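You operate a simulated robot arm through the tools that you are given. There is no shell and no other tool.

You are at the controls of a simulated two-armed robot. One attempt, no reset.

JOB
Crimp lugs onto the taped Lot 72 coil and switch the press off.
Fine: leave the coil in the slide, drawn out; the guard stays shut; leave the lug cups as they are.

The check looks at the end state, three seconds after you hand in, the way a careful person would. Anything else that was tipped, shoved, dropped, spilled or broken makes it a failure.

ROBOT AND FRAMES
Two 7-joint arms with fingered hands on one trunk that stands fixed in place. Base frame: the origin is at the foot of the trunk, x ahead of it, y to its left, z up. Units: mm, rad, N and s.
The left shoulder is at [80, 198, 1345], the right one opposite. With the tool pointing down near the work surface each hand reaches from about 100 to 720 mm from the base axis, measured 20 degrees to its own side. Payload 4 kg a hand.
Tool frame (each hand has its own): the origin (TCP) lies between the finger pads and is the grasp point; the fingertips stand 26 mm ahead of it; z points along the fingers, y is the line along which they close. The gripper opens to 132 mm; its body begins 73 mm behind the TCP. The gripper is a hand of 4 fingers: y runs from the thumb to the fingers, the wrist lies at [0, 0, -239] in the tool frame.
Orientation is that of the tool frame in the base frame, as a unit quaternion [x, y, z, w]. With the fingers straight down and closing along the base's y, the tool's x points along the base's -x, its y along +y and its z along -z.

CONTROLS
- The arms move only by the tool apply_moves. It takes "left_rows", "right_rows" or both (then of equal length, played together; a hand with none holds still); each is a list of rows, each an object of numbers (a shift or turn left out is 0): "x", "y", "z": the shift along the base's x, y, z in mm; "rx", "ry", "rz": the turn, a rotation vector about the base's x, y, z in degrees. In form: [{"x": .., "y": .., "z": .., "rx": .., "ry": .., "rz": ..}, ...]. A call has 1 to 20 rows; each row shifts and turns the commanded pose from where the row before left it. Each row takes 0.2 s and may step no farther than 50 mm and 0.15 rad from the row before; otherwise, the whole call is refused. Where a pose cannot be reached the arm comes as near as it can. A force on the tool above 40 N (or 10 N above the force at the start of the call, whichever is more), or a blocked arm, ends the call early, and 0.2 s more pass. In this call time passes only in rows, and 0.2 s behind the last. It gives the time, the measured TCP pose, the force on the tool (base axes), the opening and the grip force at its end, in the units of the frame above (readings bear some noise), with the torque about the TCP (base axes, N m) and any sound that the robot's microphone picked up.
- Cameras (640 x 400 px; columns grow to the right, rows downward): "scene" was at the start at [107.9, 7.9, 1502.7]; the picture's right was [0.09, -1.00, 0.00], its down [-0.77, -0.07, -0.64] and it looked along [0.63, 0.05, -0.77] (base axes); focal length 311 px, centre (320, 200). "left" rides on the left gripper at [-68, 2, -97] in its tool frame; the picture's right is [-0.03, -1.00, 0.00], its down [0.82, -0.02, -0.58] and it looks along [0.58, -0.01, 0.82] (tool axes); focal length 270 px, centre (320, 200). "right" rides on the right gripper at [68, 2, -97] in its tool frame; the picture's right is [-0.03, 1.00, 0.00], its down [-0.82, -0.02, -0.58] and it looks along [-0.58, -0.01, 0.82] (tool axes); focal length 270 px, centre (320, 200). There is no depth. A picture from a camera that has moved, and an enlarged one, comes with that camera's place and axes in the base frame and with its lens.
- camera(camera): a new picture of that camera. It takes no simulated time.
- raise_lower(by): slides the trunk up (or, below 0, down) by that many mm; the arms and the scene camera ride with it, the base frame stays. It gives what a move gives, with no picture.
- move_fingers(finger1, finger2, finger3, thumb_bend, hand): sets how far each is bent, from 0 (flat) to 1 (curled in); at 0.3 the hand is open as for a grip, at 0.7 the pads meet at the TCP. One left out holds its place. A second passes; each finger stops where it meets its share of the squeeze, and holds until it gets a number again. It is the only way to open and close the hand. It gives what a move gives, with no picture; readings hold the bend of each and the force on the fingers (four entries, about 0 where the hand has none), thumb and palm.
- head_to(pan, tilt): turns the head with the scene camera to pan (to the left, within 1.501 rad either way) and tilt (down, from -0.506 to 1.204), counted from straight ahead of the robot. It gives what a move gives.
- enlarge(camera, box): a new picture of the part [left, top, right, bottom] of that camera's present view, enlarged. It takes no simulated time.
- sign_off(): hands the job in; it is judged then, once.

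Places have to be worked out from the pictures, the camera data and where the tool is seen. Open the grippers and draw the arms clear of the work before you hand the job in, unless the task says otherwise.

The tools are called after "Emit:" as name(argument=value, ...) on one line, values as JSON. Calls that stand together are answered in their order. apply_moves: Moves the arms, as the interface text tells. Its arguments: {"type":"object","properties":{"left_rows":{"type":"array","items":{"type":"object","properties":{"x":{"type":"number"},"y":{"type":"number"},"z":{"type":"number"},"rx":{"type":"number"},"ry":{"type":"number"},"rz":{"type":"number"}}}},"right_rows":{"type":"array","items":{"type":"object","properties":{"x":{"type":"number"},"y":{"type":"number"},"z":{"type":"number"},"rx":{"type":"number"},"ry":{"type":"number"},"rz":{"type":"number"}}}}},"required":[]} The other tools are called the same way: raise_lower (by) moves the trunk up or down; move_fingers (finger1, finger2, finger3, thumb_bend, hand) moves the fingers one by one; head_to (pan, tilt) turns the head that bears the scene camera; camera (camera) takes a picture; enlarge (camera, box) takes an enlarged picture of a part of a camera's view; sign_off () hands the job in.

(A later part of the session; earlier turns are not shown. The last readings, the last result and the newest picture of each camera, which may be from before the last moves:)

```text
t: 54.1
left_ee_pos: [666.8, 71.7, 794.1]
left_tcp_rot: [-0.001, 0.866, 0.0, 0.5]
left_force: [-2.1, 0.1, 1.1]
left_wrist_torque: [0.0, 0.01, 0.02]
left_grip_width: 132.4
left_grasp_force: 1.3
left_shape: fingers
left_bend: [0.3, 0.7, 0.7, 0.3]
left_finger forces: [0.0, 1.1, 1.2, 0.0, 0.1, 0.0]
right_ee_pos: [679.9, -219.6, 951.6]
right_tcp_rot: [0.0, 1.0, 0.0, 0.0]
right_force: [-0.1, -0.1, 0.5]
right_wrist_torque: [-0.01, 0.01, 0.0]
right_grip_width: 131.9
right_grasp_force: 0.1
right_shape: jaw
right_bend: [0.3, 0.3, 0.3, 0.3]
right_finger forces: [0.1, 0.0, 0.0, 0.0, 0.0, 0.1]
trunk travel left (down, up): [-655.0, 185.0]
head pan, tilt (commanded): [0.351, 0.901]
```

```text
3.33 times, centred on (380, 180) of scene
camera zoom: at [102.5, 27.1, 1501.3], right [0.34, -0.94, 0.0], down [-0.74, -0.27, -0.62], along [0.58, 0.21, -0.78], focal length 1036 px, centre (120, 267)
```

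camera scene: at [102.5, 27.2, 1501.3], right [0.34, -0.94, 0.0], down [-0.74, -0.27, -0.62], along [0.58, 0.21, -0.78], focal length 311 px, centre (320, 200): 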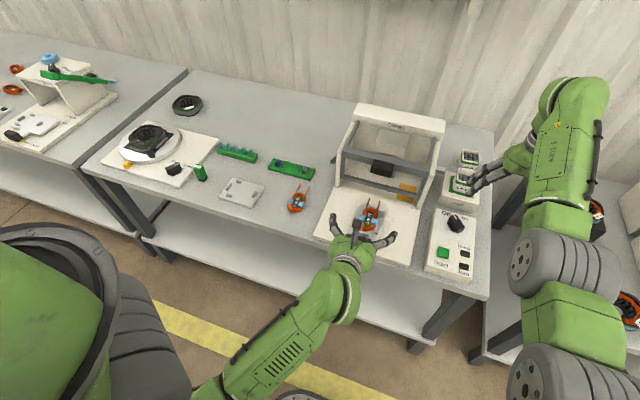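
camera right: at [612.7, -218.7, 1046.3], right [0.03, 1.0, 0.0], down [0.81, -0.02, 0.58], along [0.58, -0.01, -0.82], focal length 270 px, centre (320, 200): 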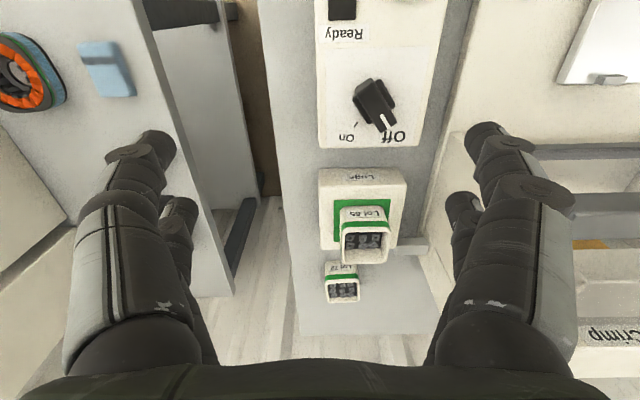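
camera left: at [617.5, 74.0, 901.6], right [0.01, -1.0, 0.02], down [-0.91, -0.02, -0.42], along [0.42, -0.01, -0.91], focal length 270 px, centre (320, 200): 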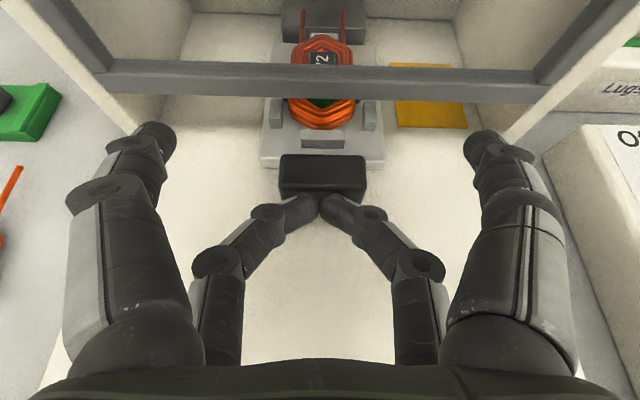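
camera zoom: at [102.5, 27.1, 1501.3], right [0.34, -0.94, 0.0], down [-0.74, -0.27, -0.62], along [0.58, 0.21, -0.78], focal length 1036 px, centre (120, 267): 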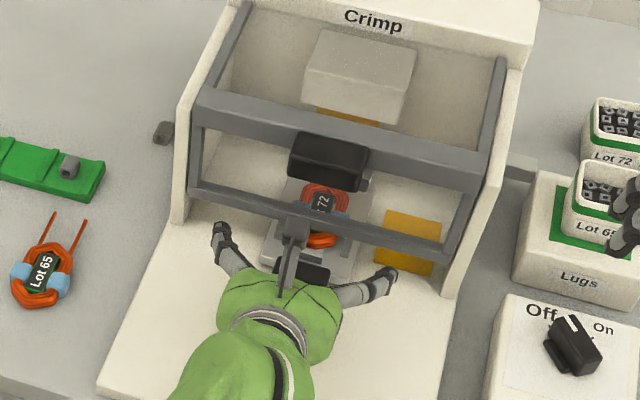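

Still free-running with 2 N. I push on in smaller steps, watching for the end stop.

Emit:
apply_moves(left_rows=[{"x": 6}, {"x": 6}, {"x": 5}, {"x": 5}])

Emit:
camera(camera="left")

Emit:
enlarge(camera="scene", box=[310, 120, 450, 240])

```text
t: 55.0
left_ee_pos: [677.0, 71.2, 787.3]
left_tcp_rot: [0.0, 0.869, 0.0, 0.495]
left_force: [-33.4, 0.4, 9.6]
left_wrist_torque: [0.03, 0.81, 0.05]
left_grip_width: 132.6
left_grasp_force: 20.3
left_shape: fingers
left_bend: [0.3, 0.73, 0.73, 0.3]
left_finger forces: [0.0, 20.9, 20.3, 0.1, 0.0, 0.0]
right_ee_pos: [676.5, -220.5, 954.7]
right_tcp_rot: [0.0, 1.0, -0.001, 0.003]
right_force: [0.4, 0.6, 0.6]
right_wrist_torque: [0.02, 0.0, 0.03]
right_grip_width: 132.2
right_grasp_force: 0.2
right_shape: jaw
right_bend: [0.3, 0.3, 0.3, 0.3]
right_finger forces: [0.0, 0.0, 0.0, 0.1, 0.1, 0.0]
trunk travel left (down, up): [-655.0, 185.0]
head pan, tilt (commanded): [0.351, 0.901]
stopped in row 4 (left hand): the force on the tool passed its limit at 47 N (the readings are from after the stop); the commanded pose is now the measured one
```

```text
taken
camera left: at [629.0, 73.9, 896.2], right [0.01, -1.0, 0.02], down [-0.91, -0.02, -0.4], along [0.41, -0.01, -0.91], focal length 270 px, centre (320, 200)
```

left: 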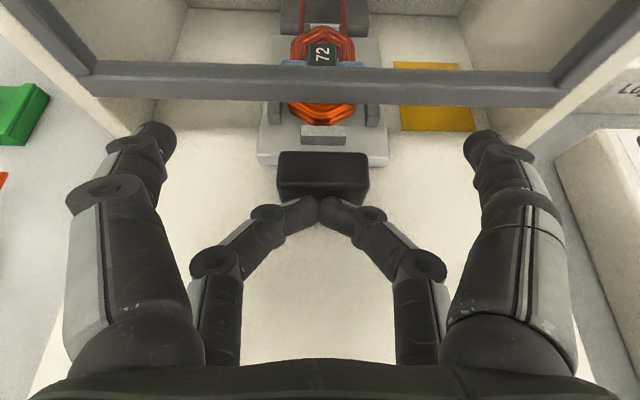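

```text
3.33 times, centred on (380, 180) of scene
camera zoom: at [96.2, 27.2, 1502.0], right [0.34, -0.94, 0.0], down [-0.73, -0.27, -0.62], along [0.59, 0.21, -0.78], focal length 1036 px, centre (120, 267)
```

zoom: 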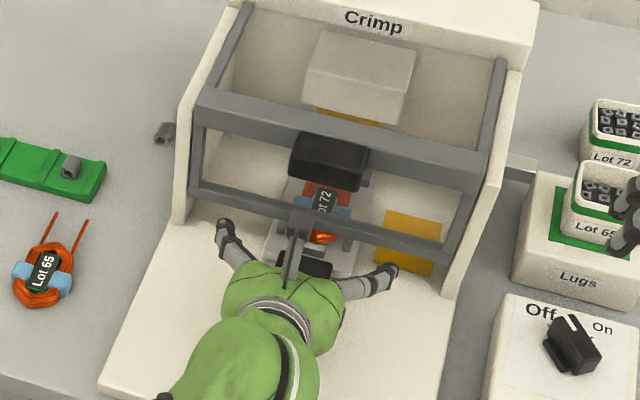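

The slide reached a hard stop after about 155 mm of travel. I back the left hand off gently and check the slide stays in.

Emit:
apply_moves(left_rows=[{"x": -4}, {"x": -6}, {"x": -15}, {"x": -25}])

Emit:
camera(camera="left")

Emit:
enlarge(camera="left", box=[200, 0, 440, 180])

```text
t: 56.0
left_ee_pos: [630.7, 72.7, 788.3]
left_tcp_rot: [0.001, 0.868, -0.001, 0.496]
left_force: [0.0, -0.1, -0.6]
left_wrist_torque: [0.03, -0.01, 0.0]
left_grip_width: 132.6
left_grasp_force: 0.2
left_shape: fingers
left_bend: [0.3, 0.7, 0.7, 0.3]
left_finger forces: [0.0, 0.1, 0.0, 0.0, 0.0, 0.0]
right_ee_pos: [679.3, -220.4, 951.2]
right_tcp_rot: [0.0, 1.0, 0.0, 0.0]
right_force: [-0.5, -0.6, 0.4]
right_wrist_torque: [-0.05, -0.03, 0.0]
right_grip_width: 132.2
right_grasp_force: 0.0
right_shape: jaw
right_bend: [0.3, 0.3, 0.3, 0.3]
right_finger forces: [0.0, 0.1, 0.0, 0.0, 0.0, 0.0]
trunk travel left (down, up): [-655.0, 185.0]
head pan, tilt (commanded): [0.351, 0.901]
```

```text
taken
camera left: at [583.2, 74.7, 897.3], right [0.01, -1.0, 0.02], down [-0.91, -0.02, -0.41], along [0.41, -0.01, -0.91], focal length 270 px, centre (320, 200)
```

left: 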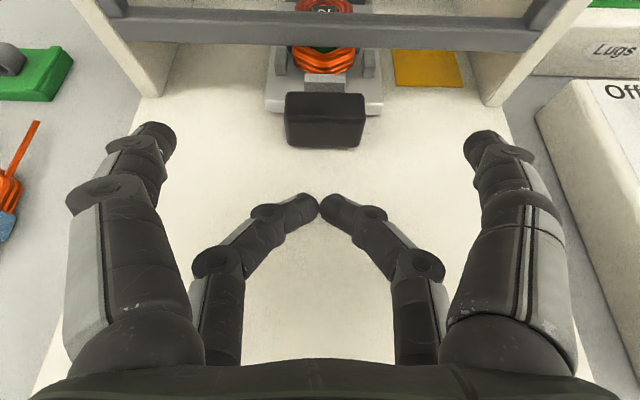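

```text
2.22 times, centred on (320, 90) of left
camera zoom: at [583.2, 74.7, 897.3], right [0.01, -1.0, 0.02], down [-0.91, -0.02, -0.41], along [0.41, -0.01, -0.91], focal length 601 px, centre (320, 444)
```

zoom: 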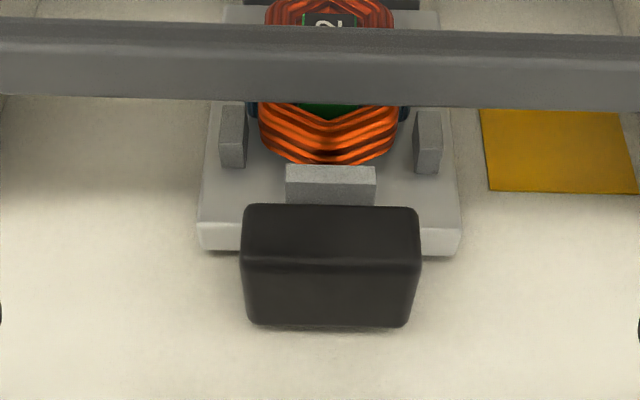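

The slide is fully home and the coil sits under the guard. I pull the left hand further back, and move the right hand above the knob (≈(696, −162)) to examine it.

Emit:
apply_moves(left_rows=[{"x": -20}, {"x": -25}, {"x": -25}, {"z": 20}], right_rows=[{"x": 8, "y": 20, "z": -10}, {"x": 9, "y": 20, "z": -15}, {"y": 18, "z": -15}, {"z": -15}])

Emit:
camera(camera="right")

Emit:
enlarge(camera="right", box=[230, 60, 410, 200])

```text
t: 57.0
left_ee_pos: [560.5, 71.6, 808.6]
left_tcp_rot: [0.0, 0.869, 0.001, 0.494]
left_force: [-0.4, -0.3, 1.0]
left_wrist_torque: [-0.02, 0.0, 0.01]
left_grip_width: 132.3
left_grasp_force: 0.0
left_shape: fingers
left_bend: [0.3, 0.7, 0.7, 0.3]
left_finger forces: [0.0, 0.0, 0.0, 0.0, 0.0, 0.0]
right_ee_pos: [696.8, -160.8, 895.1]
right_tcp_rot: [0.0, 1.0, 0.001, 0.0]
right_force: [-0.5, 0.5, -0.1]
right_wrist_torque: [0.02, -0.03, 0.03]
right_grip_width: 131.9
right_grasp_force: 0.2
right_shape: jaw
right_bend: [0.3, 0.3, 0.3, 0.3]
right_finger forces: [0.1, 0.0, 0.0, 0.1, 0.0, 0.0]
trunk travel left (down, up): [-655.0, 185.0]
head pan, tilt (commanded): [0.351, 0.901]
```

```text
taken
camera right: at [629.9, -161.5, 991.0], right [0.03, 1.0, 0.0], down [0.82, -0.02, 0.58], along [0.58, -0.01, -0.82], focal length 270 px, centre (320, 200)
```

right: 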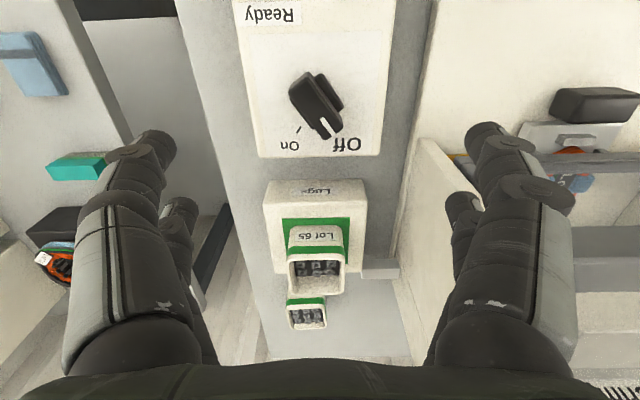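

```text
2.86 times, centred on (320, 130) of right
camera zoom: at [629.9, -161.5, 991.0], right [0.03, 1.0, 0.0], down [0.82, -0.02, 0.58], along [0.58, -0.01, -0.82], focal length 772 px, centre (320, 400)
```

zoom: 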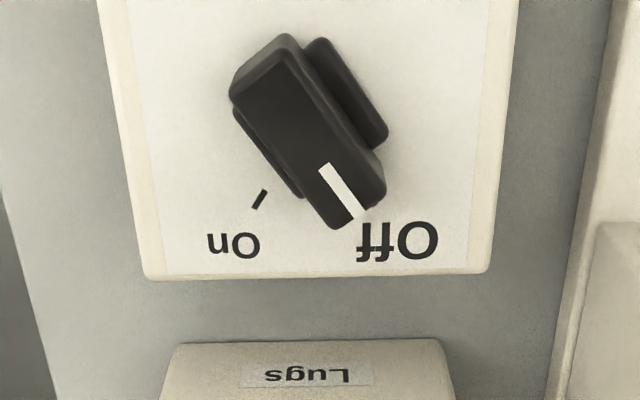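

The panel top is z≈762, the knob pivot ≈(689, −165), its bar (≈48×18 mm, top ≈781) pointing +32° at Off; On is at about −36°. I turn the right hand +32° to straddle the bar, pre-close the fingers, and descend partway.

Emit:
apply_moves(right_rows=[{"rz": 8, "x": -4, "y": -2}, {"rz": 8, "x": -3, "y": -2}, {"rz": 8}, {"rz": 8}, {"z": -30}, {"z": -15}])

Emit:
move_fingers(hand="right", finger1=0.53, finger2=0.53, finger3=0.53, thumb_bend=0.53)

Emit:
camera(camera="right")

Emit:
enlarge(camera="right", box=[220, 100, 420, 240])

```text
t: 58.4
left_ee_pos: [560.3, 71.7, 808.2]
left_tcp_rot: [-0.001, 0.869, 0.001, 0.495]
left_force: [0.3, 0.1, -0.6]
left_wrist_torque: [0.02, 0.01, -0.02]
left_grip_width: 132.4
left_grasp_force: 0.1
left_shape: fingers
left_bend: [0.3, 0.7, 0.7, 0.3]
left_finger forces: [0.1, 0.0, 0.0, 0.1, 0.1, 0.0]
right_ee_pos: [690.8, -165.0, 852.4]
right_tcp_rot: [-0.276, 0.961, 0.001, 0.0]
right_force: [0.0, -0.3, 0.0]
right_wrist_torque: [0.0, 0.02, -0.05]
right_grip_width: 131.9
right_grasp_force: 0.1
right_shape: jaw
right_bend: [0.3, 0.3, 0.3, 0.3]
right_finger forces: [0.0, 0.1, 0.0, 0.0, 0.0, 0.0]
trunk travel left (down, up): [-655.0, 185.0]
head pan, tilt (commanded): [0.351, 0.901]
```

```text
t: 59.4
left_ee_pos: [560.5, 70.7, 807.7]
left_tcp_rot: [-0.001, 0.869, 0.001, 0.494]
left_force: [0.9, 0.1, -0.9]
left_wrist_torque: [0.01, 0.02, 0.05]
left_grip_width: 132.5
left_grasp_force: 0.0
left_shape: fingers
left_bend: [0.3, 0.7, 0.7, 0.3]
left_finger forces: [0.0, 0.1, 0.0, 0.1, 0.0, 0.0]
right_ee_pos: [690.1, -164.1, 851.2]
right_tcp_rot: [-0.276, 0.961, 0.0, -0.001]
right_force: [-0.7, -0.5, -0.4]
right_wrist_torque: [0.01, -0.02, -0.01]
right_grip_width: 56.3
right_grasp_force: 0.0
right_shape: fingers
right_bend: [0.53, 0.53, 0.53, 0.53]
right_finger forces: [0.0, 0.0, 0.0, 0.1, 0.1, 0.1]
trunk travel left (down, up): [-655.0, 185.0]
head pan, tilt (commanded): [0.351, 0.901]
```

```text
taken
camera right: at [631.6, -200.3, 946.7], right [-0.51, 0.86, 0.0], down [0.7, 0.41, 0.58], along [0.5, 0.29, -0.82], focal length 270 px, centre (320, 200)
```

right: 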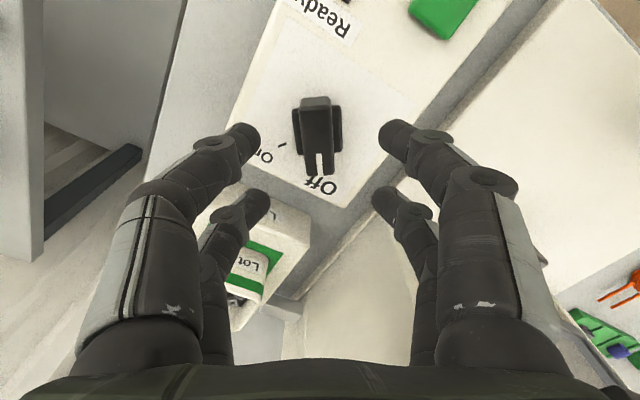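

```text
2.86 times, centred on (320, 170) of right
camera zoom: at [631.6, -200.3, 946.7], right [-0.51, 0.86, 0.0], down [0.7, 0.41, 0.58], along [0.5, 0.29, -0.82], focal length 772 px, centre (320, 286)
```

zoom: 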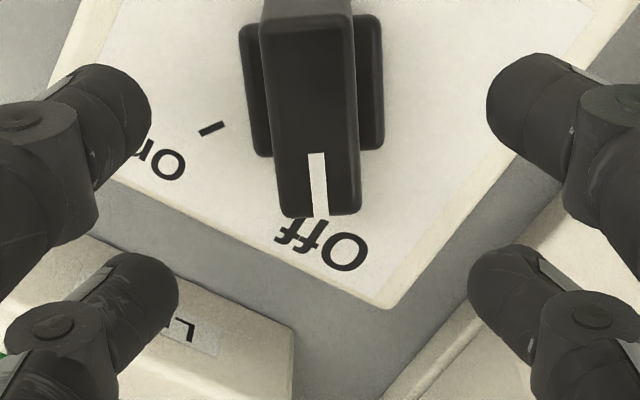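

The bar lies along the hand and is within 2 mm of centre. I trim by (+1.6, −0.7) and lower to TCP z≈801, then check before closing.

Emit:
apply_moves(right_rows=[{"x": 1.6, "y": -0.7}, {"z": -20}, {"z": -20}, {"z": -10}])

Emit:
camera(camera="right")

```text
t: 60.4
left_ee_pos: [559.9, 71.1, 808.4]
left_tcp_rot: [-0.001, 0.869, 0.001, 0.495]
left_force: [0.1, 0.1, 0.0]
left_wrist_torque: [0.02, 0.01, 0.0]
left_grip_width: 132.4
left_grasp_force: 0.1
left_shape: fingers
left_bend: [0.3, 0.7, 0.7, 0.3]
left_finger forces: [0.0, 0.0, 0.0, 0.0, 0.1, 0.0]
right_ee_pos: [690.2, -165.0, 801.3]
right_tcp_rot: [-0.276, 0.961, 0.0, 0.0]
right_force: [0.7, -0.3, -0.4]
right_wrist_torque: [-0.01, -0.01, -0.01]
right_grip_width: 56.2
right_grasp_force: 0.1
right_shape: fingers
right_bend: [0.53, 0.53, 0.53, 0.53]
right_finger forces: [0.1, 0.0, 0.1, 0.1, 0.0, 0.0]
trunk travel left (down, up): [-655.0, 185.0]
head pan, tilt (commanded): [0.351, 0.901]
```

```text
taken
camera right: at [632.9, -200.6, 897.1], right [-0.51, 0.86, 0.0], down [0.7, 0.41, 0.58], along [0.5, 0.29, -0.82], focal length 270 px, centre (320, 200)
```

right: 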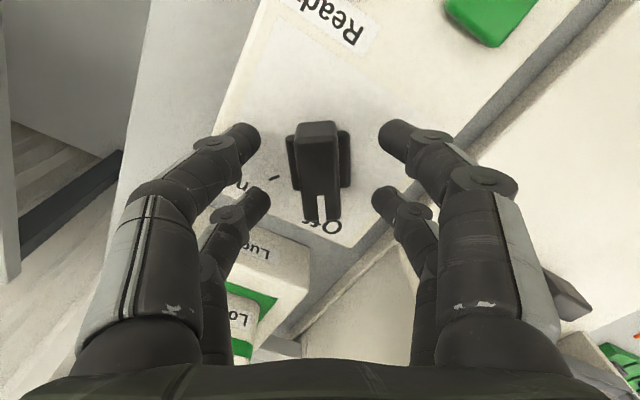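

The bar sits centred between the two finger pairs. I close all four digits on it.

Emit:
move_fingers(hand="right", finger1=0.67, finger2=0.67, finger3=0.67, thumb_bend=0.67)

Emit:
camera(camera="right")

```text
t: 61.4
left_ee_pos: [560.8, 72.5, 809.2]
left_tcp_rot: [-0.001, 0.869, 0.001, 0.495]
left_force: [0.1, 0.3, 0.3]
left_wrist_torque: [-0.02, 0.0, 0.02]
left_grip_width: 132.6
left_grasp_force: 0.1
left_shape: fingers
left_bend: [0.3, 0.7, 0.7, 0.3]
left_finger forces: [0.1, 0.1, 0.1, 0.0, 0.0, 0.0]
right_ee_pos: [691.5, -165.3, 802.6]
right_tcp_rot: [-0.275, 0.961, 0.0, 0.0]
right_force: [1.9, -1.2, -0.7]
right_wrist_torque: [-0.05, -0.01, 0.03]
right_grip_width: 18.0
right_grasp_force: 4.2
right_shape: fingers
right_bend: [0.65, 0.64, 0.65, 0.65]
right_finger forces: [1.4, 1.9, 1.6, 0.1, 3.1, 0.0]
trunk travel left (down, up): [-655.0, 185.0]
head pan, tilt (commanded): [0.351, 0.901]
```

```text
taken
camera right: at [633.0, -200.9, 896.9], right [-0.51, 0.86, 0.0], down [0.7, 0.41, 0.58], along [0.5, 0.29, -0.82], focal length 270 px, centre (320, 200)
```

right: 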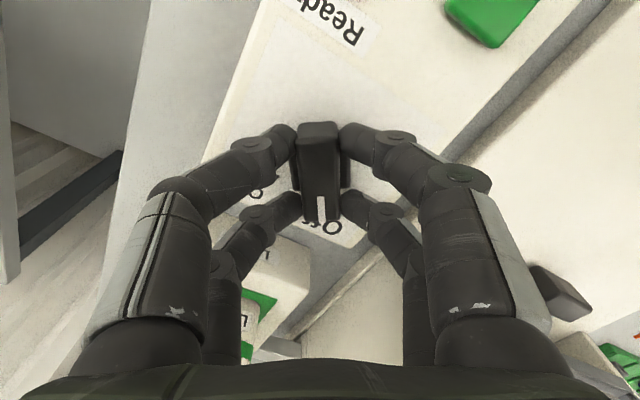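

The knob is held between both finger pairs. I turn it clockwise toward On, first 40° and then check.

Emit:
apply_moves(right_rows=[{"rz": -8}, {"rz": -8}, {"rz": -8}, {"rz": -8}, {"rz": -8}])

Emit:
camera(camera="right")

Emit:
enlarge(camera="scene", box=[410, 170, 500, 280])

```text
t: 62.6
left_ee_pos: [560.8, 71.3, 808.4]
left_tcp_rot: [0.0, 0.869, 0.0, 0.494]
left_force: [0.4, -0.4, 0.3]
left_wrist_torque: [0.02, -0.02, -0.02]
left_grip_width: 132.5
left_grasp_force: 0.0
left_shape: fingers
left_bend: [0.3, 0.7, 0.7, 0.3]
left_finger forces: [0.0, 0.0, 0.0, 0.0, 0.1, 0.0]
right_ee_pos: [690.1, -166.6, 800.7]
right_tcp_rot: [0.07, 0.998, 0.0, 0.0]
right_force: [0.0, 2.2, 1.8]
right_wrist_torque: [0.06, 0.01, 0.02]
right_grip_width: 17.5
right_grasp_force: 4.5
right_shape: fingers
right_bend: [0.65, 0.64, 0.65, 0.66]
right_finger forces: [2.5, 3.2, 1.1, 0.0, 2.4, 0.0]
trunk travel left (down, up): [-655.0, 185.0]
head pan, tilt (commanded): [0.351, 0.901]
```

```text
taken
camera right: at [624.4, -154.8, 896.5], right [0.17, 0.99, 0.0], down [0.81, -0.14, 0.58], along [0.57, -0.1, -0.82], focal length 270 px, centre (320, 200)
```

right: 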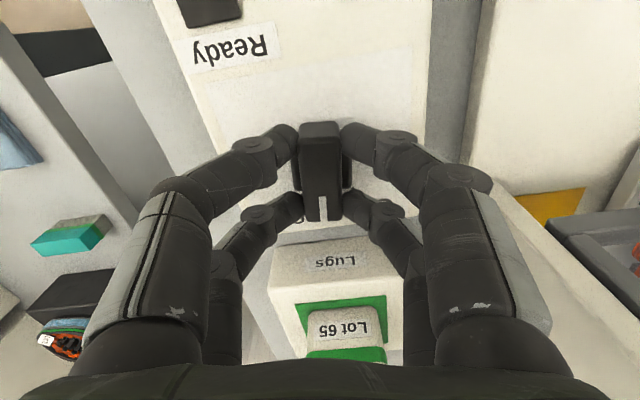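

```text
3.64 times, centred on (455, 225) of scene
camera zoom: at [102.0, 27.7, 1501.4], right [0.34, -0.94, 0.0], down [-0.74, -0.27, -0.62], along [0.58, 0.21, -0.78], focal length 1130 px, centre (-171, 109)
```

zoom: 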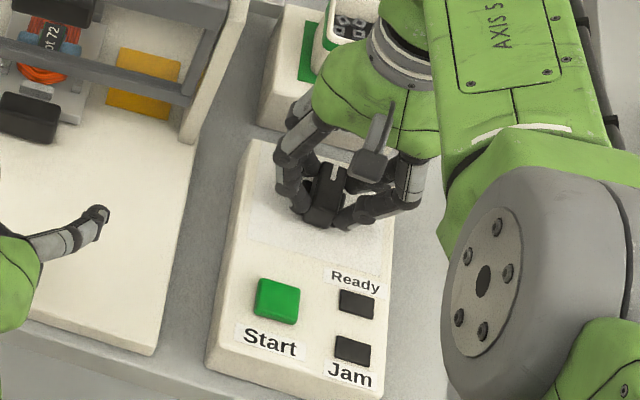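

The knob follows the hand easily (now at −8°). I continue toward the On mark.

Emit:
apply_moves(right_rows=[{"rz": -8}, {"rz": -8}, {"rz": -7}, {"rz": -5}])

Emit:
camera(camera="right")

Emit:
enlarge(camera="scene", box=[410, 170, 500, 280])

```text
t: 63.6
left_ee_pos: [558.6, 72.2, 808.4]
left_tcp_rot: [0.0, 0.869, 0.001, 0.495]
left_force: [-0.5, -0.4, -1.0]
left_wrist_torque: [0.02, 0.04, 0.02]
left_grip_width: 132.5
left_grasp_force: 0.0
left_shape: fingers
left_bend: [0.3, 0.7, 0.7, 0.3]
left_finger forces: [0.0, 0.0, 0.1, 0.0, 0.0, 0.0]
right_ee_pos: [690.9, -165.4, 800.7]
right_tcp_rot: [0.311, 0.951, 0.0, 0.001]
right_force: [-0.8, 3.8, 1.5]
right_wrist_torque: [0.08, -0.02, 0.03]
right_grip_width: 17.8
right_grasp_force: 4.8
right_shape: fingers
right_bend: [0.65, 0.64, 0.65, 0.66]
right_finger forces: [2.7, 2.9, 1.2, 0.0, 2.0, 0.0]
trunk travel left (down, up): [-655.0, 185.0]
head pan, tilt (commanded): [0.351, 0.901]
```

```text
taken
camera right: at [637.3, -124.4, 896.3], right [0.61, 0.79, 0.0], down [0.65, -0.5, 0.58], along [0.46, -0.35, -0.82], focal length 270 px, centre (320, 200)
```

right: 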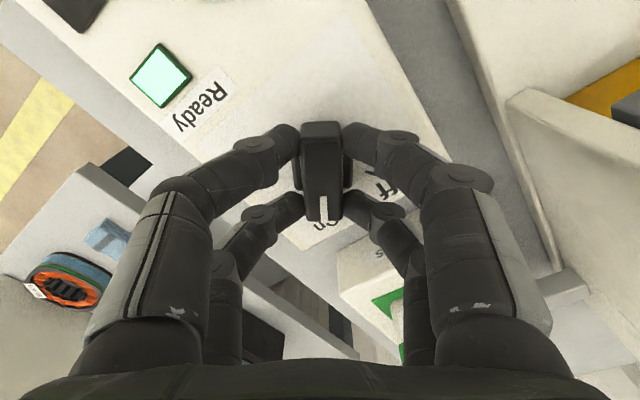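

```text
3.64 times, centred on (455, 225) of scene
camera zoom: at [101.9, 28.0, 1501.4], right [0.34, -0.94, 0.0], down [-0.74, -0.27, -0.62], along [0.58, 0.21, -0.78], focal length 1130 px, centre (-171, 109)
```

zoom: 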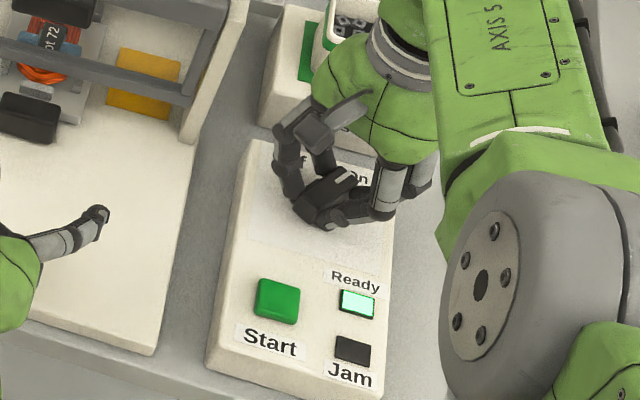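

The Ready lamp lit: press is on and satisfied with slide and guard. I open the right fingers and lift off the knob.

Emit:
move_fingers(hand="right", finger1=0.53, finger2=0.53, finger3=0.53, thumb_bend=0.53)

Emit:
apply_moves(right_rows=[{"z": 15}, {"z": 30}, {"z": 30}])

Emit:
camera(camera="right")

Emit:
enlarge(camera="scene", box=[410, 170, 500, 280])

```text
t: 64.6
left_ee_pos: [561.1, 72.2, 808.2]
left_tcp_rot: [0.0, 0.869, 0.0, 0.495]
left_force: [0.1, 0.3, -0.3]
left_wrist_torque: [0.0, -0.03, 0.02]
left_grip_width: 132.5
left_grasp_force: 0.1
left_shape: fingers
left_bend: [0.3, 0.7, 0.7, 0.3]
left_finger forces: [0.1, 0.0, 0.1, 0.0, 0.1, 0.1]
right_ee_pos: [690.8, -166.4, 800.8]
right_tcp_rot: [0.309, 0.951, -0.001, 0.0]
right_force: [0.3, -0.9, 0.8]
right_wrist_torque: [0.0, 0.01, 0.02]
right_grip_width: 55.1
right_grasp_force: 0.1
right_shape: fingers
right_bend: [0.53, 0.53, 0.53, 0.53]
right_finger forces: [0.0, 0.0, 0.0, 0.1, 0.0, 0.0]
trunk travel left (down, up): [-655.0, 185.0]
head pan, tilt (commanded): [0.351, 0.901]
```

```text
t: 65.4
left_ee_pos: [560.7, 72.0, 808.0]
left_tcp_rot: [0.0, 0.869, 0.001, 0.494]
left_force: [0.3, 0.1, 0.2]
left_wrist_torque: [0.03, 0.0, 0.02]
left_grip_width: 132.6
left_grasp_force: 0.1
left_shape: fingers
left_bend: [0.3, 0.7, 0.7, 0.3]
left_finger forces: [0.0, 0.0, 0.1, 0.0, 0.0, 0.0]
right_ee_pos: [690.8, -165.5, 878.7]
right_tcp_rot: [0.31, 0.951, 0.001, 0.0]
right_force: [0.1, 0.0, -0.1]
right_wrist_torque: [0.02, -0.03, 0.02]
right_grip_width: 55.3
right_grasp_force: 0.1
right_shape: fingers
right_bend: [0.53, 0.53, 0.53, 0.53]
right_finger forces: [0.0, 0.1, 0.1, 0.0, 0.0, 0.0]
trunk travel left (down, up): [-655.0, 185.0]
head pan, tilt (commanded): [0.351, 0.901]
```

```text
taken
camera right: at [637.2, -125.6, 973.8], right [0.61, 0.79, 0.0], down [0.65, -0.5, 0.58], along [0.46, -0.35, -0.82], focal length 270 px, centre (320, 200)
```

right: 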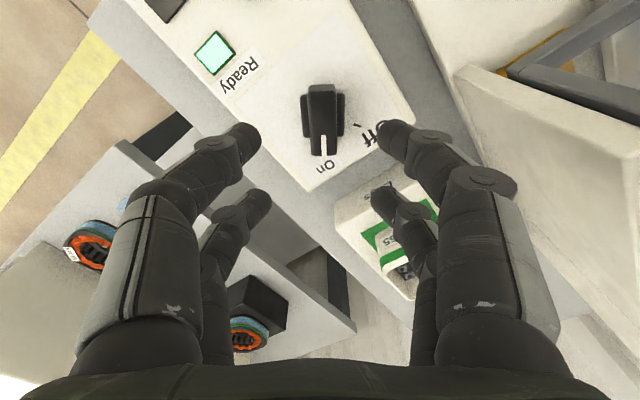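

```text
3.64 times, centred on (455, 225) of scene
camera zoom: at [102.0, 27.5, 1501.3], right [0.34, -0.94, 0.0], down [-0.74, -0.27, -0.62], along [0.58, 0.21, -0.78], focal length 1130 px, centre (-171, 109)
```

zoom: 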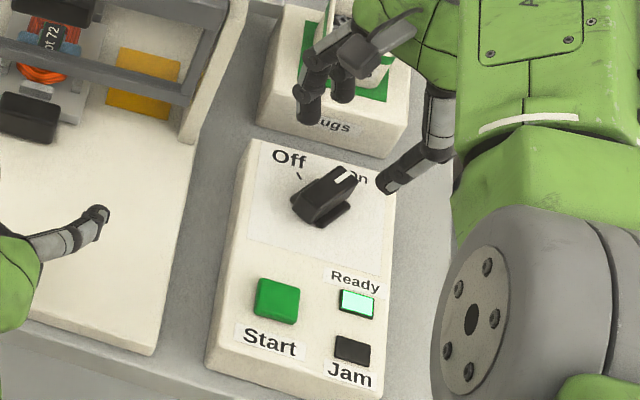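

Knob is at On and Ready is lit; Jam dark. I turn the right hand square again, bring it near the Start button (≈(590, −142)), pitched 25° so one closed finger pair leads for pressing.

Emit:
apply_moves(right_rows=[{"rz": 8, "x": -15, "y": 4}, {"rz": 8, "x": -18, "y": 5}, {"rz": 8, "x": -18, "y": 5}, {"rz": 8, "x": -18, "y": 5}, {"rz": 4, "x": -18, "y": 4}, {"ry": -8.3}, {"ry": -8.3}, {"ry": -8.4}])

Emit:
move_fingers(hand="right", finger1=0.7, finger2=0.7, finger3=0.7, thumb_bend=0.7)

Emit:
camera(camera="right")

Emit:
enlarge(camera="scene", box=[400, 170, 520, 290])

```text
t: 67.2
left_ee_pos: [560.6, 71.3, 809.5]
left_tcp_rot: [-0.001, 0.869, 0.001, 0.494]
left_force: [0.4, -1.1, 0.2]
left_wrist_torque: [0.06, -0.01, 0.0]
left_grip_width: 132.2
left_grasp_force: 0.0
left_shape: fingers
left_bend: [0.3, 0.7, 0.7, 0.3]
left_finger forces: [0.1, 0.0, 0.1, 0.1, 0.0, 0.1]
right_ee_pos: [603.5, -142.5, 877.2]
right_tcp_rot: [0.0, 0.976, 0.001, 0.218]
right_force: [0.4, -0.5, -0.2]
right_wrist_torque: [0.0, 0.01, -0.01]
right_grip_width: 55.0
right_grasp_force: 0.0
right_shape: fingers
right_bend: [0.53, 0.53, 0.53, 0.53]
right_finger forces: [0.0, 0.0, 0.0, 0.0, 0.1, 0.0]
trunk travel left (down, up): [-655.0, 185.0]
head pan, tilt (commanded): [0.351, 0.901]
```

```text
t: 68.2
left_ee_pos: [560.8, 71.5, 809.2]
left_tcp_rot: [0.0, 0.869, 0.0, 0.495]
left_force: [0.9, -1.1, -0.4]
left_wrist_torque: [0.02, 0.04, -0.01]
left_grip_width: 132.5
left_grasp_force: 0.1
left_shape: fingers
left_bend: [0.3, 0.7, 0.7, 0.3]
left_finger forces: [0.0, 0.0, 0.1, 0.1, 0.1, 0.0]
right_ee_pos: [603.7, -142.2, 874.1]
right_tcp_rot: [0.0, 0.976, 0.0, 0.216]
right_force: [-0.3, 0.0, 0.9]
right_wrist_torque: [0.04, -0.01, 0.01]
right_grip_width: 1.4
right_grasp_force: 0.1
right_shape: fingers
right_bend: [0.7, 0.7, 0.7, 0.7]
right_finger forces: [0.0, 0.0, 0.1, 0.1, 0.0, 0.0]
trunk travel left (down, up): [-655.0, 185.0]
head pan, tilt (commanded): [0.351, 0.901]
```

```text
taken
camera right: at [502.0, -141.6, 933.3], right [0.02, 1.0, 0.01], down [0.5, -0.02, 0.87], along [0.87, -0.01, -0.5], focal length 270 px, centre (320, 200)
```

right: 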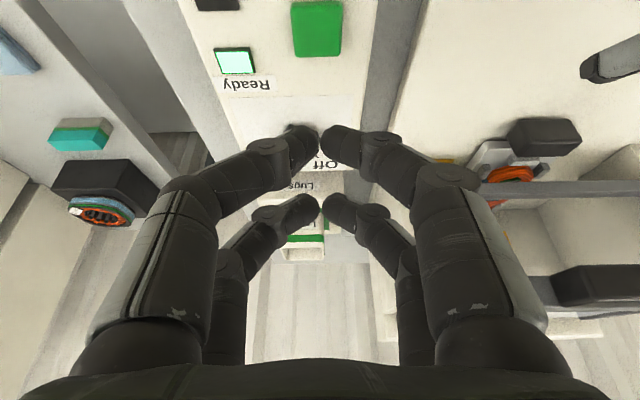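

```text
3.33 times, centred on (460, 230) of scene
camera zoom: at [102.4, 27.2, 1501.3], right [0.34, -0.94, 0.0], down [-0.74, -0.27, -0.62], along [0.58, 0.21, -0.78], focal length 1036 px, centre (-147, 100)
```

zoom: 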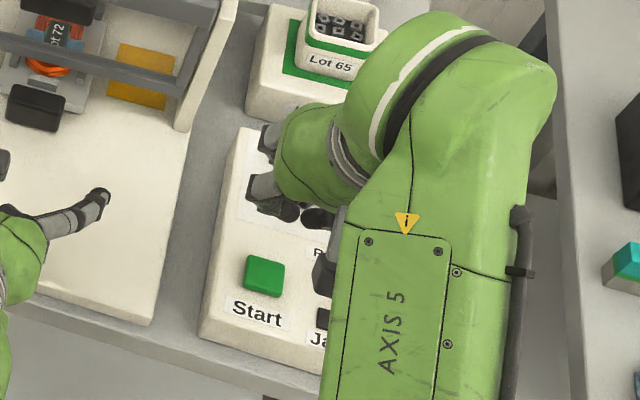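

The Start button is centred at about (587, −143.5), ~30 mm square. I shift the hand over it and descend to just above, then look.

Emit:
apply_moves(right_rows=[{"x": -10.5, "y": -1.3}, {"z": -25}, {"z": -25}, {"z": -12}])

Emit:
camera(camera="right")

Emit:
enlarge(camera="scene", box=[400, 190, 500, 290])

```text
t: 69.2
left_ee_pos: [560.3, 72.7, 808.6]
left_tcp_rot: [0.0, 0.869, 0.0, 0.494]
left_force: [-0.2, 0.6, -1.0]
left_wrist_torque: [0.0, 0.01, 0.01]
left_grip_width: 132.7
left_grasp_force: 0.0
left_shape: fingers
left_bend: [0.3, 0.7, 0.7, 0.3]
left_finger forces: [0.0, 0.1, 0.1, 0.0, 0.1, 0.1]
right_ee_pos: [593.9, -142.8, 813.7]
right_tcp_rot: [0.0, 0.976, 0.0, 0.217]
right_force: [-0.2, 0.1, -0.3]
right_wrist_torque: [0.0, -0.02, -0.01]
right_grip_width: 1.5
right_grasp_force: 0.2
right_shape: fingers
right_bend: [0.7, 0.7, 0.7, 0.7]
right_finger forces: [0.0, 0.0, 0.0, 0.0, 0.0, 0.1]
trunk travel left (down, up): [-655.0, 185.0]
head pan, tilt (commanded): [0.351, 0.901]
```

```text
taken
camera right: at [492.3, -142.2, 870.5], right [0.02, 1.0, 0.01], down [0.5, -0.02, 0.87], along [0.87, -0.01, -0.5], focal length 270 px, centre (320, 200)
```

right: 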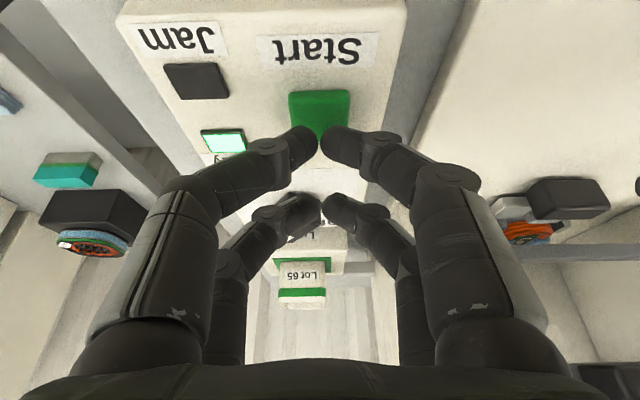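

```text
4.00 times, centred on (450, 240) of scene
camera zoom: at [102.2, 27.2, 1501.4], right [0.34, -0.94, 0.0], down [-0.74, -0.27, -0.62], along [0.58, 0.21, -0.78], focal length 1243 px, centre (-200, 40)
```

zoom: 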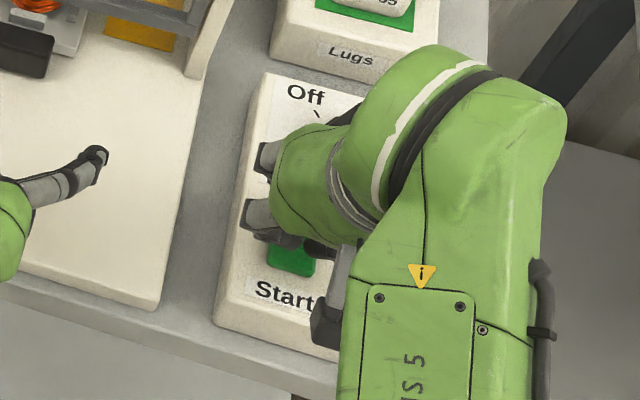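

The tips are over the button. I lower in small steps until contact and a few millimetres of travel.

Emit:
apply_moves(right_rows=[{"z": -4}, {"z": -4}, {"z": -2}])

Emit:
camera(camera="right")

```text
t: 70.0
left_ee_pos: [562.7, 71.3, 808.8]
left_tcp_rot: [0.0, 0.87, 0.0, 0.494]
left_force: [0.3, 0.4, -0.2]
left_wrist_torque: [-0.01, 0.02, 0.01]
left_grip_width: 132.4
left_grasp_force: 0.1
left_shape: fingers
left_bend: [0.3, 0.7, 0.7, 0.3]
left_finger forces: [0.0, 0.0, 0.0, 0.1, 0.1, 0.1]
right_ee_pos: [594.0, -145.2, 804.4]
right_tcp_rot: [0.0, 0.976, 0.0, 0.217]
right_force: [0.0, -0.4, 0.4]
right_wrist_torque: [0.0, 0.01, -0.01]
right_grip_width: 1.4
right_grasp_force: 0.5
right_shape: fingers
right_bend: [0.7, 0.7, 0.7, 0.7]
right_finger forces: [0.5, 0.1, 0.1, 0.0, 0.2, 0.1]
trunk travel left (down, up): [-655.0, 185.0]
head pan, tilt (commanded): [0.351, 0.901]
```

```text
taken
camera right: at [491.6, -144.2, 861.2], right [0.02, 1.0, 0.01], down [0.5, -0.02, 0.87], along [0.87, -0.01, -0.5], focal length 270 px, centre (320, 200)
```

right: 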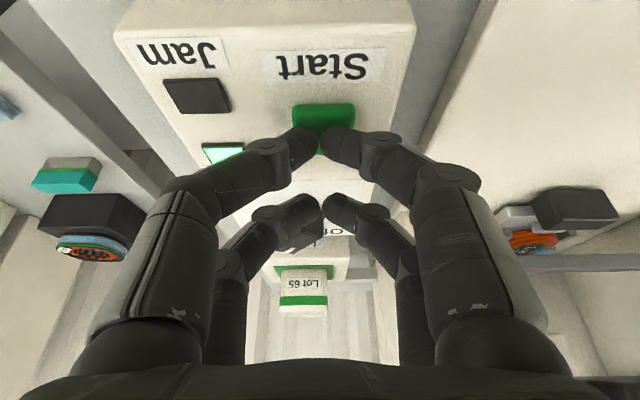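

First touch at TCP z≈804. I press down 2 mm at a time.

Emit:
apply_moves(right_rows=[{"z": -2}, {"z": -2}])

Emit:
enlarge(camera="scene", box=[310, 90, 500, 280])

Emit:
camera(camera="right")

```text
t: 70.6
left_ee_pos: [560.4, 70.3, 809.5]
left_tcp_rot: [-0.001, 0.869, 0.001, 0.495]
left_force: [0.1, 0.3, 0.7]
left_wrist_torque: [0.0, -0.01, 0.02]
left_grip_width: 132.6
left_grasp_force: 0.1
left_shape: fingers
left_bend: [0.3, 0.7, 0.7, 0.3]
left_finger forces: [0.0, 0.1, 0.0, 0.1, 0.0, 0.1]
right_ee_pos: [593.4, -145.1, 801.0]
right_tcp_rot: [0.0, 0.976, 0.0, 0.217]
right_force: [-0.7, -0.4, 3.4]
right_wrist_torque: [-0.07, 0.06, -0.03]
right_grip_width: 0.5
right_grasp_force: 2.1
right_shape: fingers
right_bend: [0.7, 0.7, 0.7, 0.7]
right_finger forces: [0.8, 0.0, 0.0, 0.1, 2.8, 0.0]
trunk travel left (down, up): [-655.0, 185.0]
head pan, tilt (commanded): [0.351, 0.901]
heard: click
```

```text
2.11 times, centred on (405, 185) of scene
camera zoom: at [101.7, 27.2, 1501.4], right [0.34, -0.94, 0.0], down [-0.74, -0.27, -0.62], along [0.58, 0.21, -0.78], focal length 654 px, centre (141, 232)
```

zoom: 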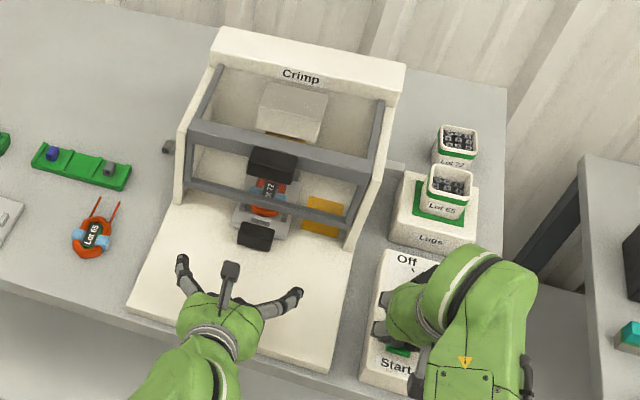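

```text
taken
camera right: at [492.2, -143.5, 857.7], right [0.02, 1.0, 0.01], down [0.49, -0.02, 0.87], along [0.87, -0.01, -0.49], focal length 270 px, centre (320, 200)
```

right: 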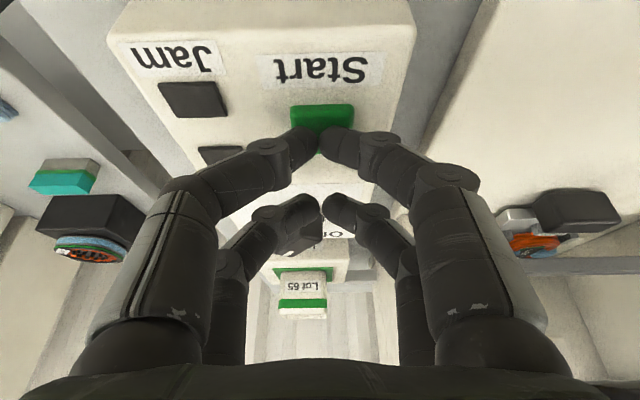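

A click was heard and the Ready lamp went dark, so the cycle has started. I lift the right hand off the button and watch the press run.

Emit:
apply_moves(right_rows=[{"z": 6}, {"z": 20}, {"z": 30}])

Emit:
enlarge(camera="scene", box=[310, 90, 500, 280])

Emit:
camera(camera="right")

```text
t: 71.4
left_ee_pos: [561.0, 71.5, 807.3]
left_tcp_rot: [0.001, 0.869, -0.001, 0.495]
left_force: [-0.5, 1.3, -0.4]
left_wrist_torque: [0.02, -0.05, -0.02]
left_grip_width: 132.4
left_grasp_force: 0.1
left_shape: fingers
left_bend: [0.3, 0.7, 0.7, 0.3]
left_finger forces: [0.0, 0.0, 0.1, 0.0, 0.0, 0.0]
right_ee_pos: [591.9, -143.1, 857.0]
right_tcp_rot: [0.0, 0.976, 0.0, 0.216]
right_force: [-0.7, 0.0, -0.7]
right_wrist_torque: [0.01, 0.04, -0.02]
right_grip_width: 0.7
right_grasp_force: 0.1
right_shape: fingers
right_bend: [0.7, 0.7, 0.7, 0.7]
right_finger forces: [0.0, 0.0, 0.0, 0.0, 0.1, 0.0]
trunk travel left (down, up): [-655.0, 185.0]
head pan, tilt (commanded): [0.351, 0.901]
```

```text
2.11 times, centred on (405, 185) of scene
camera zoom: at [102.2, 27.6, 1501.3], right [0.34, -0.94, 0.0], down [-0.74, -0.27, -0.62], along [0.58, 0.21, -0.78], focal length 654 px, centre (141, 232)
```

zoom: 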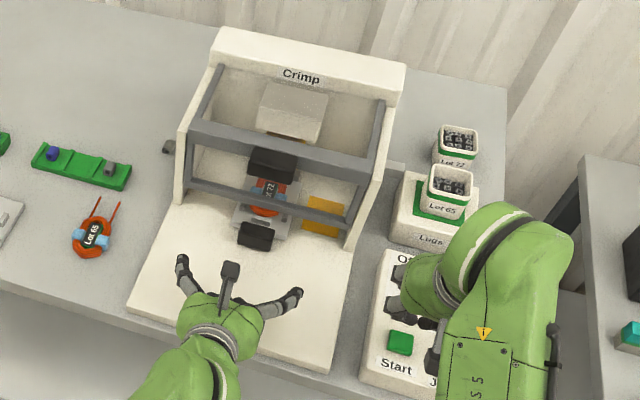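

```text
taken
camera right: at [490.6, -142.0, 914.2], right [0.02, 1.0, 0.01], down [0.5, -0.02, 0.87], along [0.87, -0.01, -0.5], focal length 270 px, centre (320, 200)
```

right: 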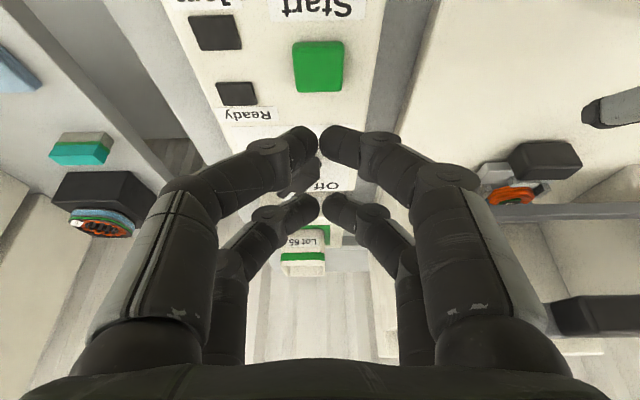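

Ready is off and Jam is off while the cycle runs. I wait two seconds holding still and look again.

Emit:
apply_moves(right_rows=[{}, {}, {}, {}, {}, {}, {}, {}, {}, {}])

Emit:
enlarge(camera="scene", box=[310, 90, 500, 280])

Emit:
enlarge(camera="right", box=[170, 0, 370, 130])

Emit:
enlarge(camera="left", box=[220, 0, 420, 120])

```text
t: 73.6
left_ee_pos: [561.8, 71.9, 807.7]
left_tcp_rot: [-0.001, 0.869, 0.001, 0.494]
left_force: [0.7, 0.4, -0.2]
left_wrist_torque: [0.0, 0.02, -0.01]
left_grip_width: 132.4
left_grasp_force: 0.0
left_shape: fingers
left_bend: [0.3, 0.7, 0.7, 0.3]
left_finger forces: [0.0, 0.0, 0.0, 0.0, 0.0, 0.0]
right_ee_pos: [592.8, -142.7, 857.5]
right_tcp_rot: [0.0, 0.976, 0.0, 0.217]
right_force: [0.2, -0.2, 0.0]
right_wrist_torque: [-0.02, 0.06, 0.02]
right_grip_width: 0.8
right_grasp_force: 0.0
right_shape: fingers
right_bend: [0.7, 0.7, 0.7, 0.7]
right_finger forces: [0.0, 0.0, 0.0, 0.0, 0.0, 0.1]
trunk travel left (down, up): [-655.0, 185.0]
head pan, tilt (commanded): [0.351, 0.901]
```

```text
2.11 times, centred on (405, 185) of scene
camera zoom: at [102.4, 27.2, 1501.3], right [0.34, -0.94, 0.0], down [-0.74, -0.27, -0.62], along [0.58, 0.21, -0.78], focal length 654 px, centre (141, 232)
```

zoom: 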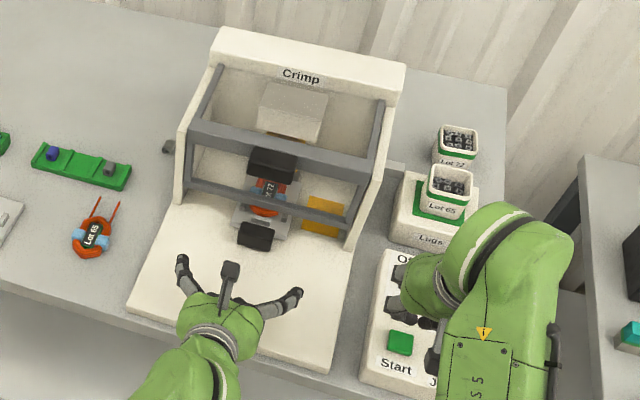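

```text
3.08 times, centred on (270, 65) of right
camera zoom: at [490.9, -142.4, 914.2], right [0.02, 1.0, 0.01], down [0.5, -0.02, 0.87], along [0.87, -0.01, -0.5], focal length 832 px, centre (474, 615)
```

zoom: 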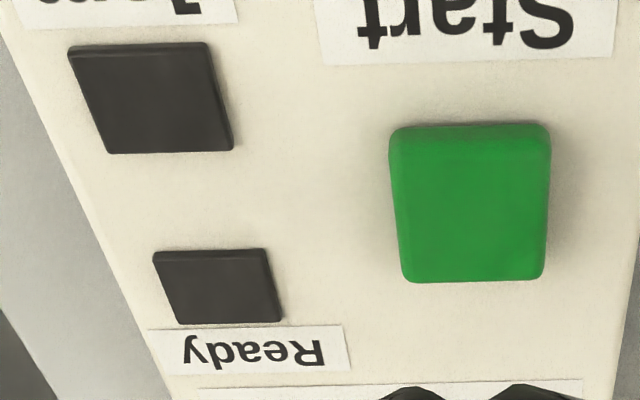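

```text
3.20 times, centred on (320, 60) of left
camera zoom: at [513.2, 73.7, 916.8], right [0.01, -1.0, 0.02], down [-0.91, -0.02, -0.41], along [0.41, -0.01, -0.91], focal length 865 px, centre (320, 648)
```

zoom: 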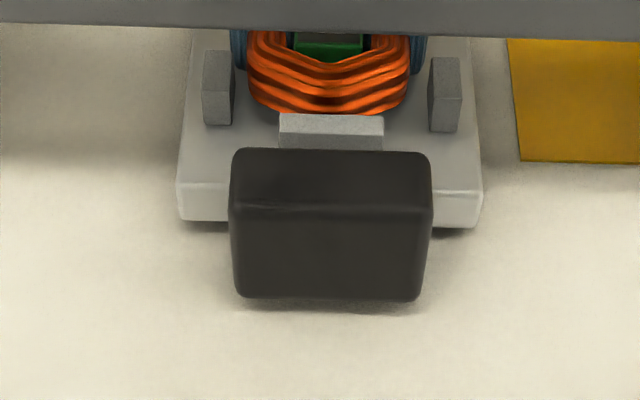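

Still no lamp. I wait four more seconds, keeping watch on the head and lamps.

Emit:
apply_moves(right_rows=[{}, {}, {}, {}, {}, {}, {}, {}, {}, {}, {}, {}, {}, {}, {}, {}, {}, {}, {}, {}])

Emit:
enlarge(camera="scene", box=[340, 95, 460, 215])

Emit:
enlarge(camera="right", box=[170, 0, 370, 130])

```text
t: 77.8
left_ee_pos: [560.1, 71.8, 808.6]
left_tcp_rot: [0.0, 0.869, 0.001, 0.495]
left_force: [0.2, -0.2, 0.2]
left_wrist_torque: [0.01, 0.02, 0.01]
left_grip_width: 132.5
left_grasp_force: 0.1
left_shape: fingers
left_bend: [0.3, 0.7, 0.7, 0.3]
left_finger forces: [0.1, 0.0, 0.1, 0.1, 0.0, 0.0]
right_ee_pos: [592.5, -143.2, 857.6]
right_tcp_rot: [-0.001, 0.976, 0.001, 0.216]
right_force: [0.1, 0.0, 0.1]
right_wrist_torque: [0.02, 0.0, -0.02]
right_grip_width: 0.5
right_grasp_force: 0.0
right_shape: fingers
right_bend: [0.7, 0.7, 0.7, 0.7]
right_finger forces: [0.1, 0.0, 0.0, 0.0, 0.0, 0.0]
trunk travel left (down, up): [-655.0, 185.0]
head pan, tilt (commanded): [0.351, 0.901]
```

```text
3.33 times, centred on (400, 155) of scene
camera zoom: at [102.4, 27.2, 1501.3], right [0.34, -0.94, 0.0], down [-0.74, -0.27, -0.62], along [0.58, 0.21, -0.78], focal length 1036 px, centre (53, 350)
```

zoom: 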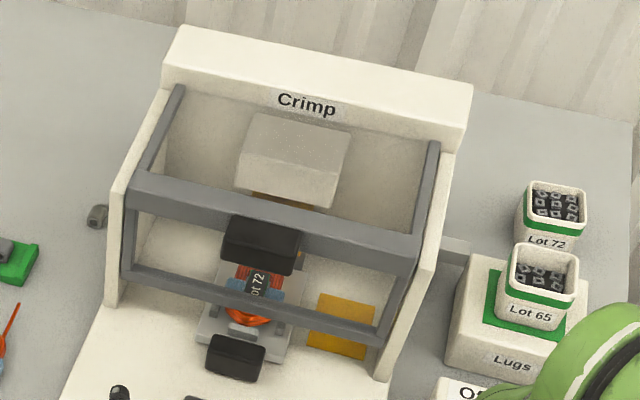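

```text
3.08 times, centred on (270, 65) of right
camera zoom: at [490.9, -142.4, 914.2], right [0.02, 1.0, 0.01], down [0.5, -0.02, 0.87], along [0.87, -0.01, -0.5], focal length 832 px, centre (474, 615)
```

zoom: 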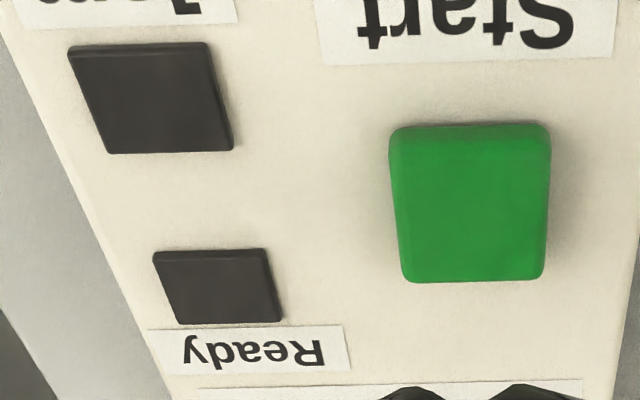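

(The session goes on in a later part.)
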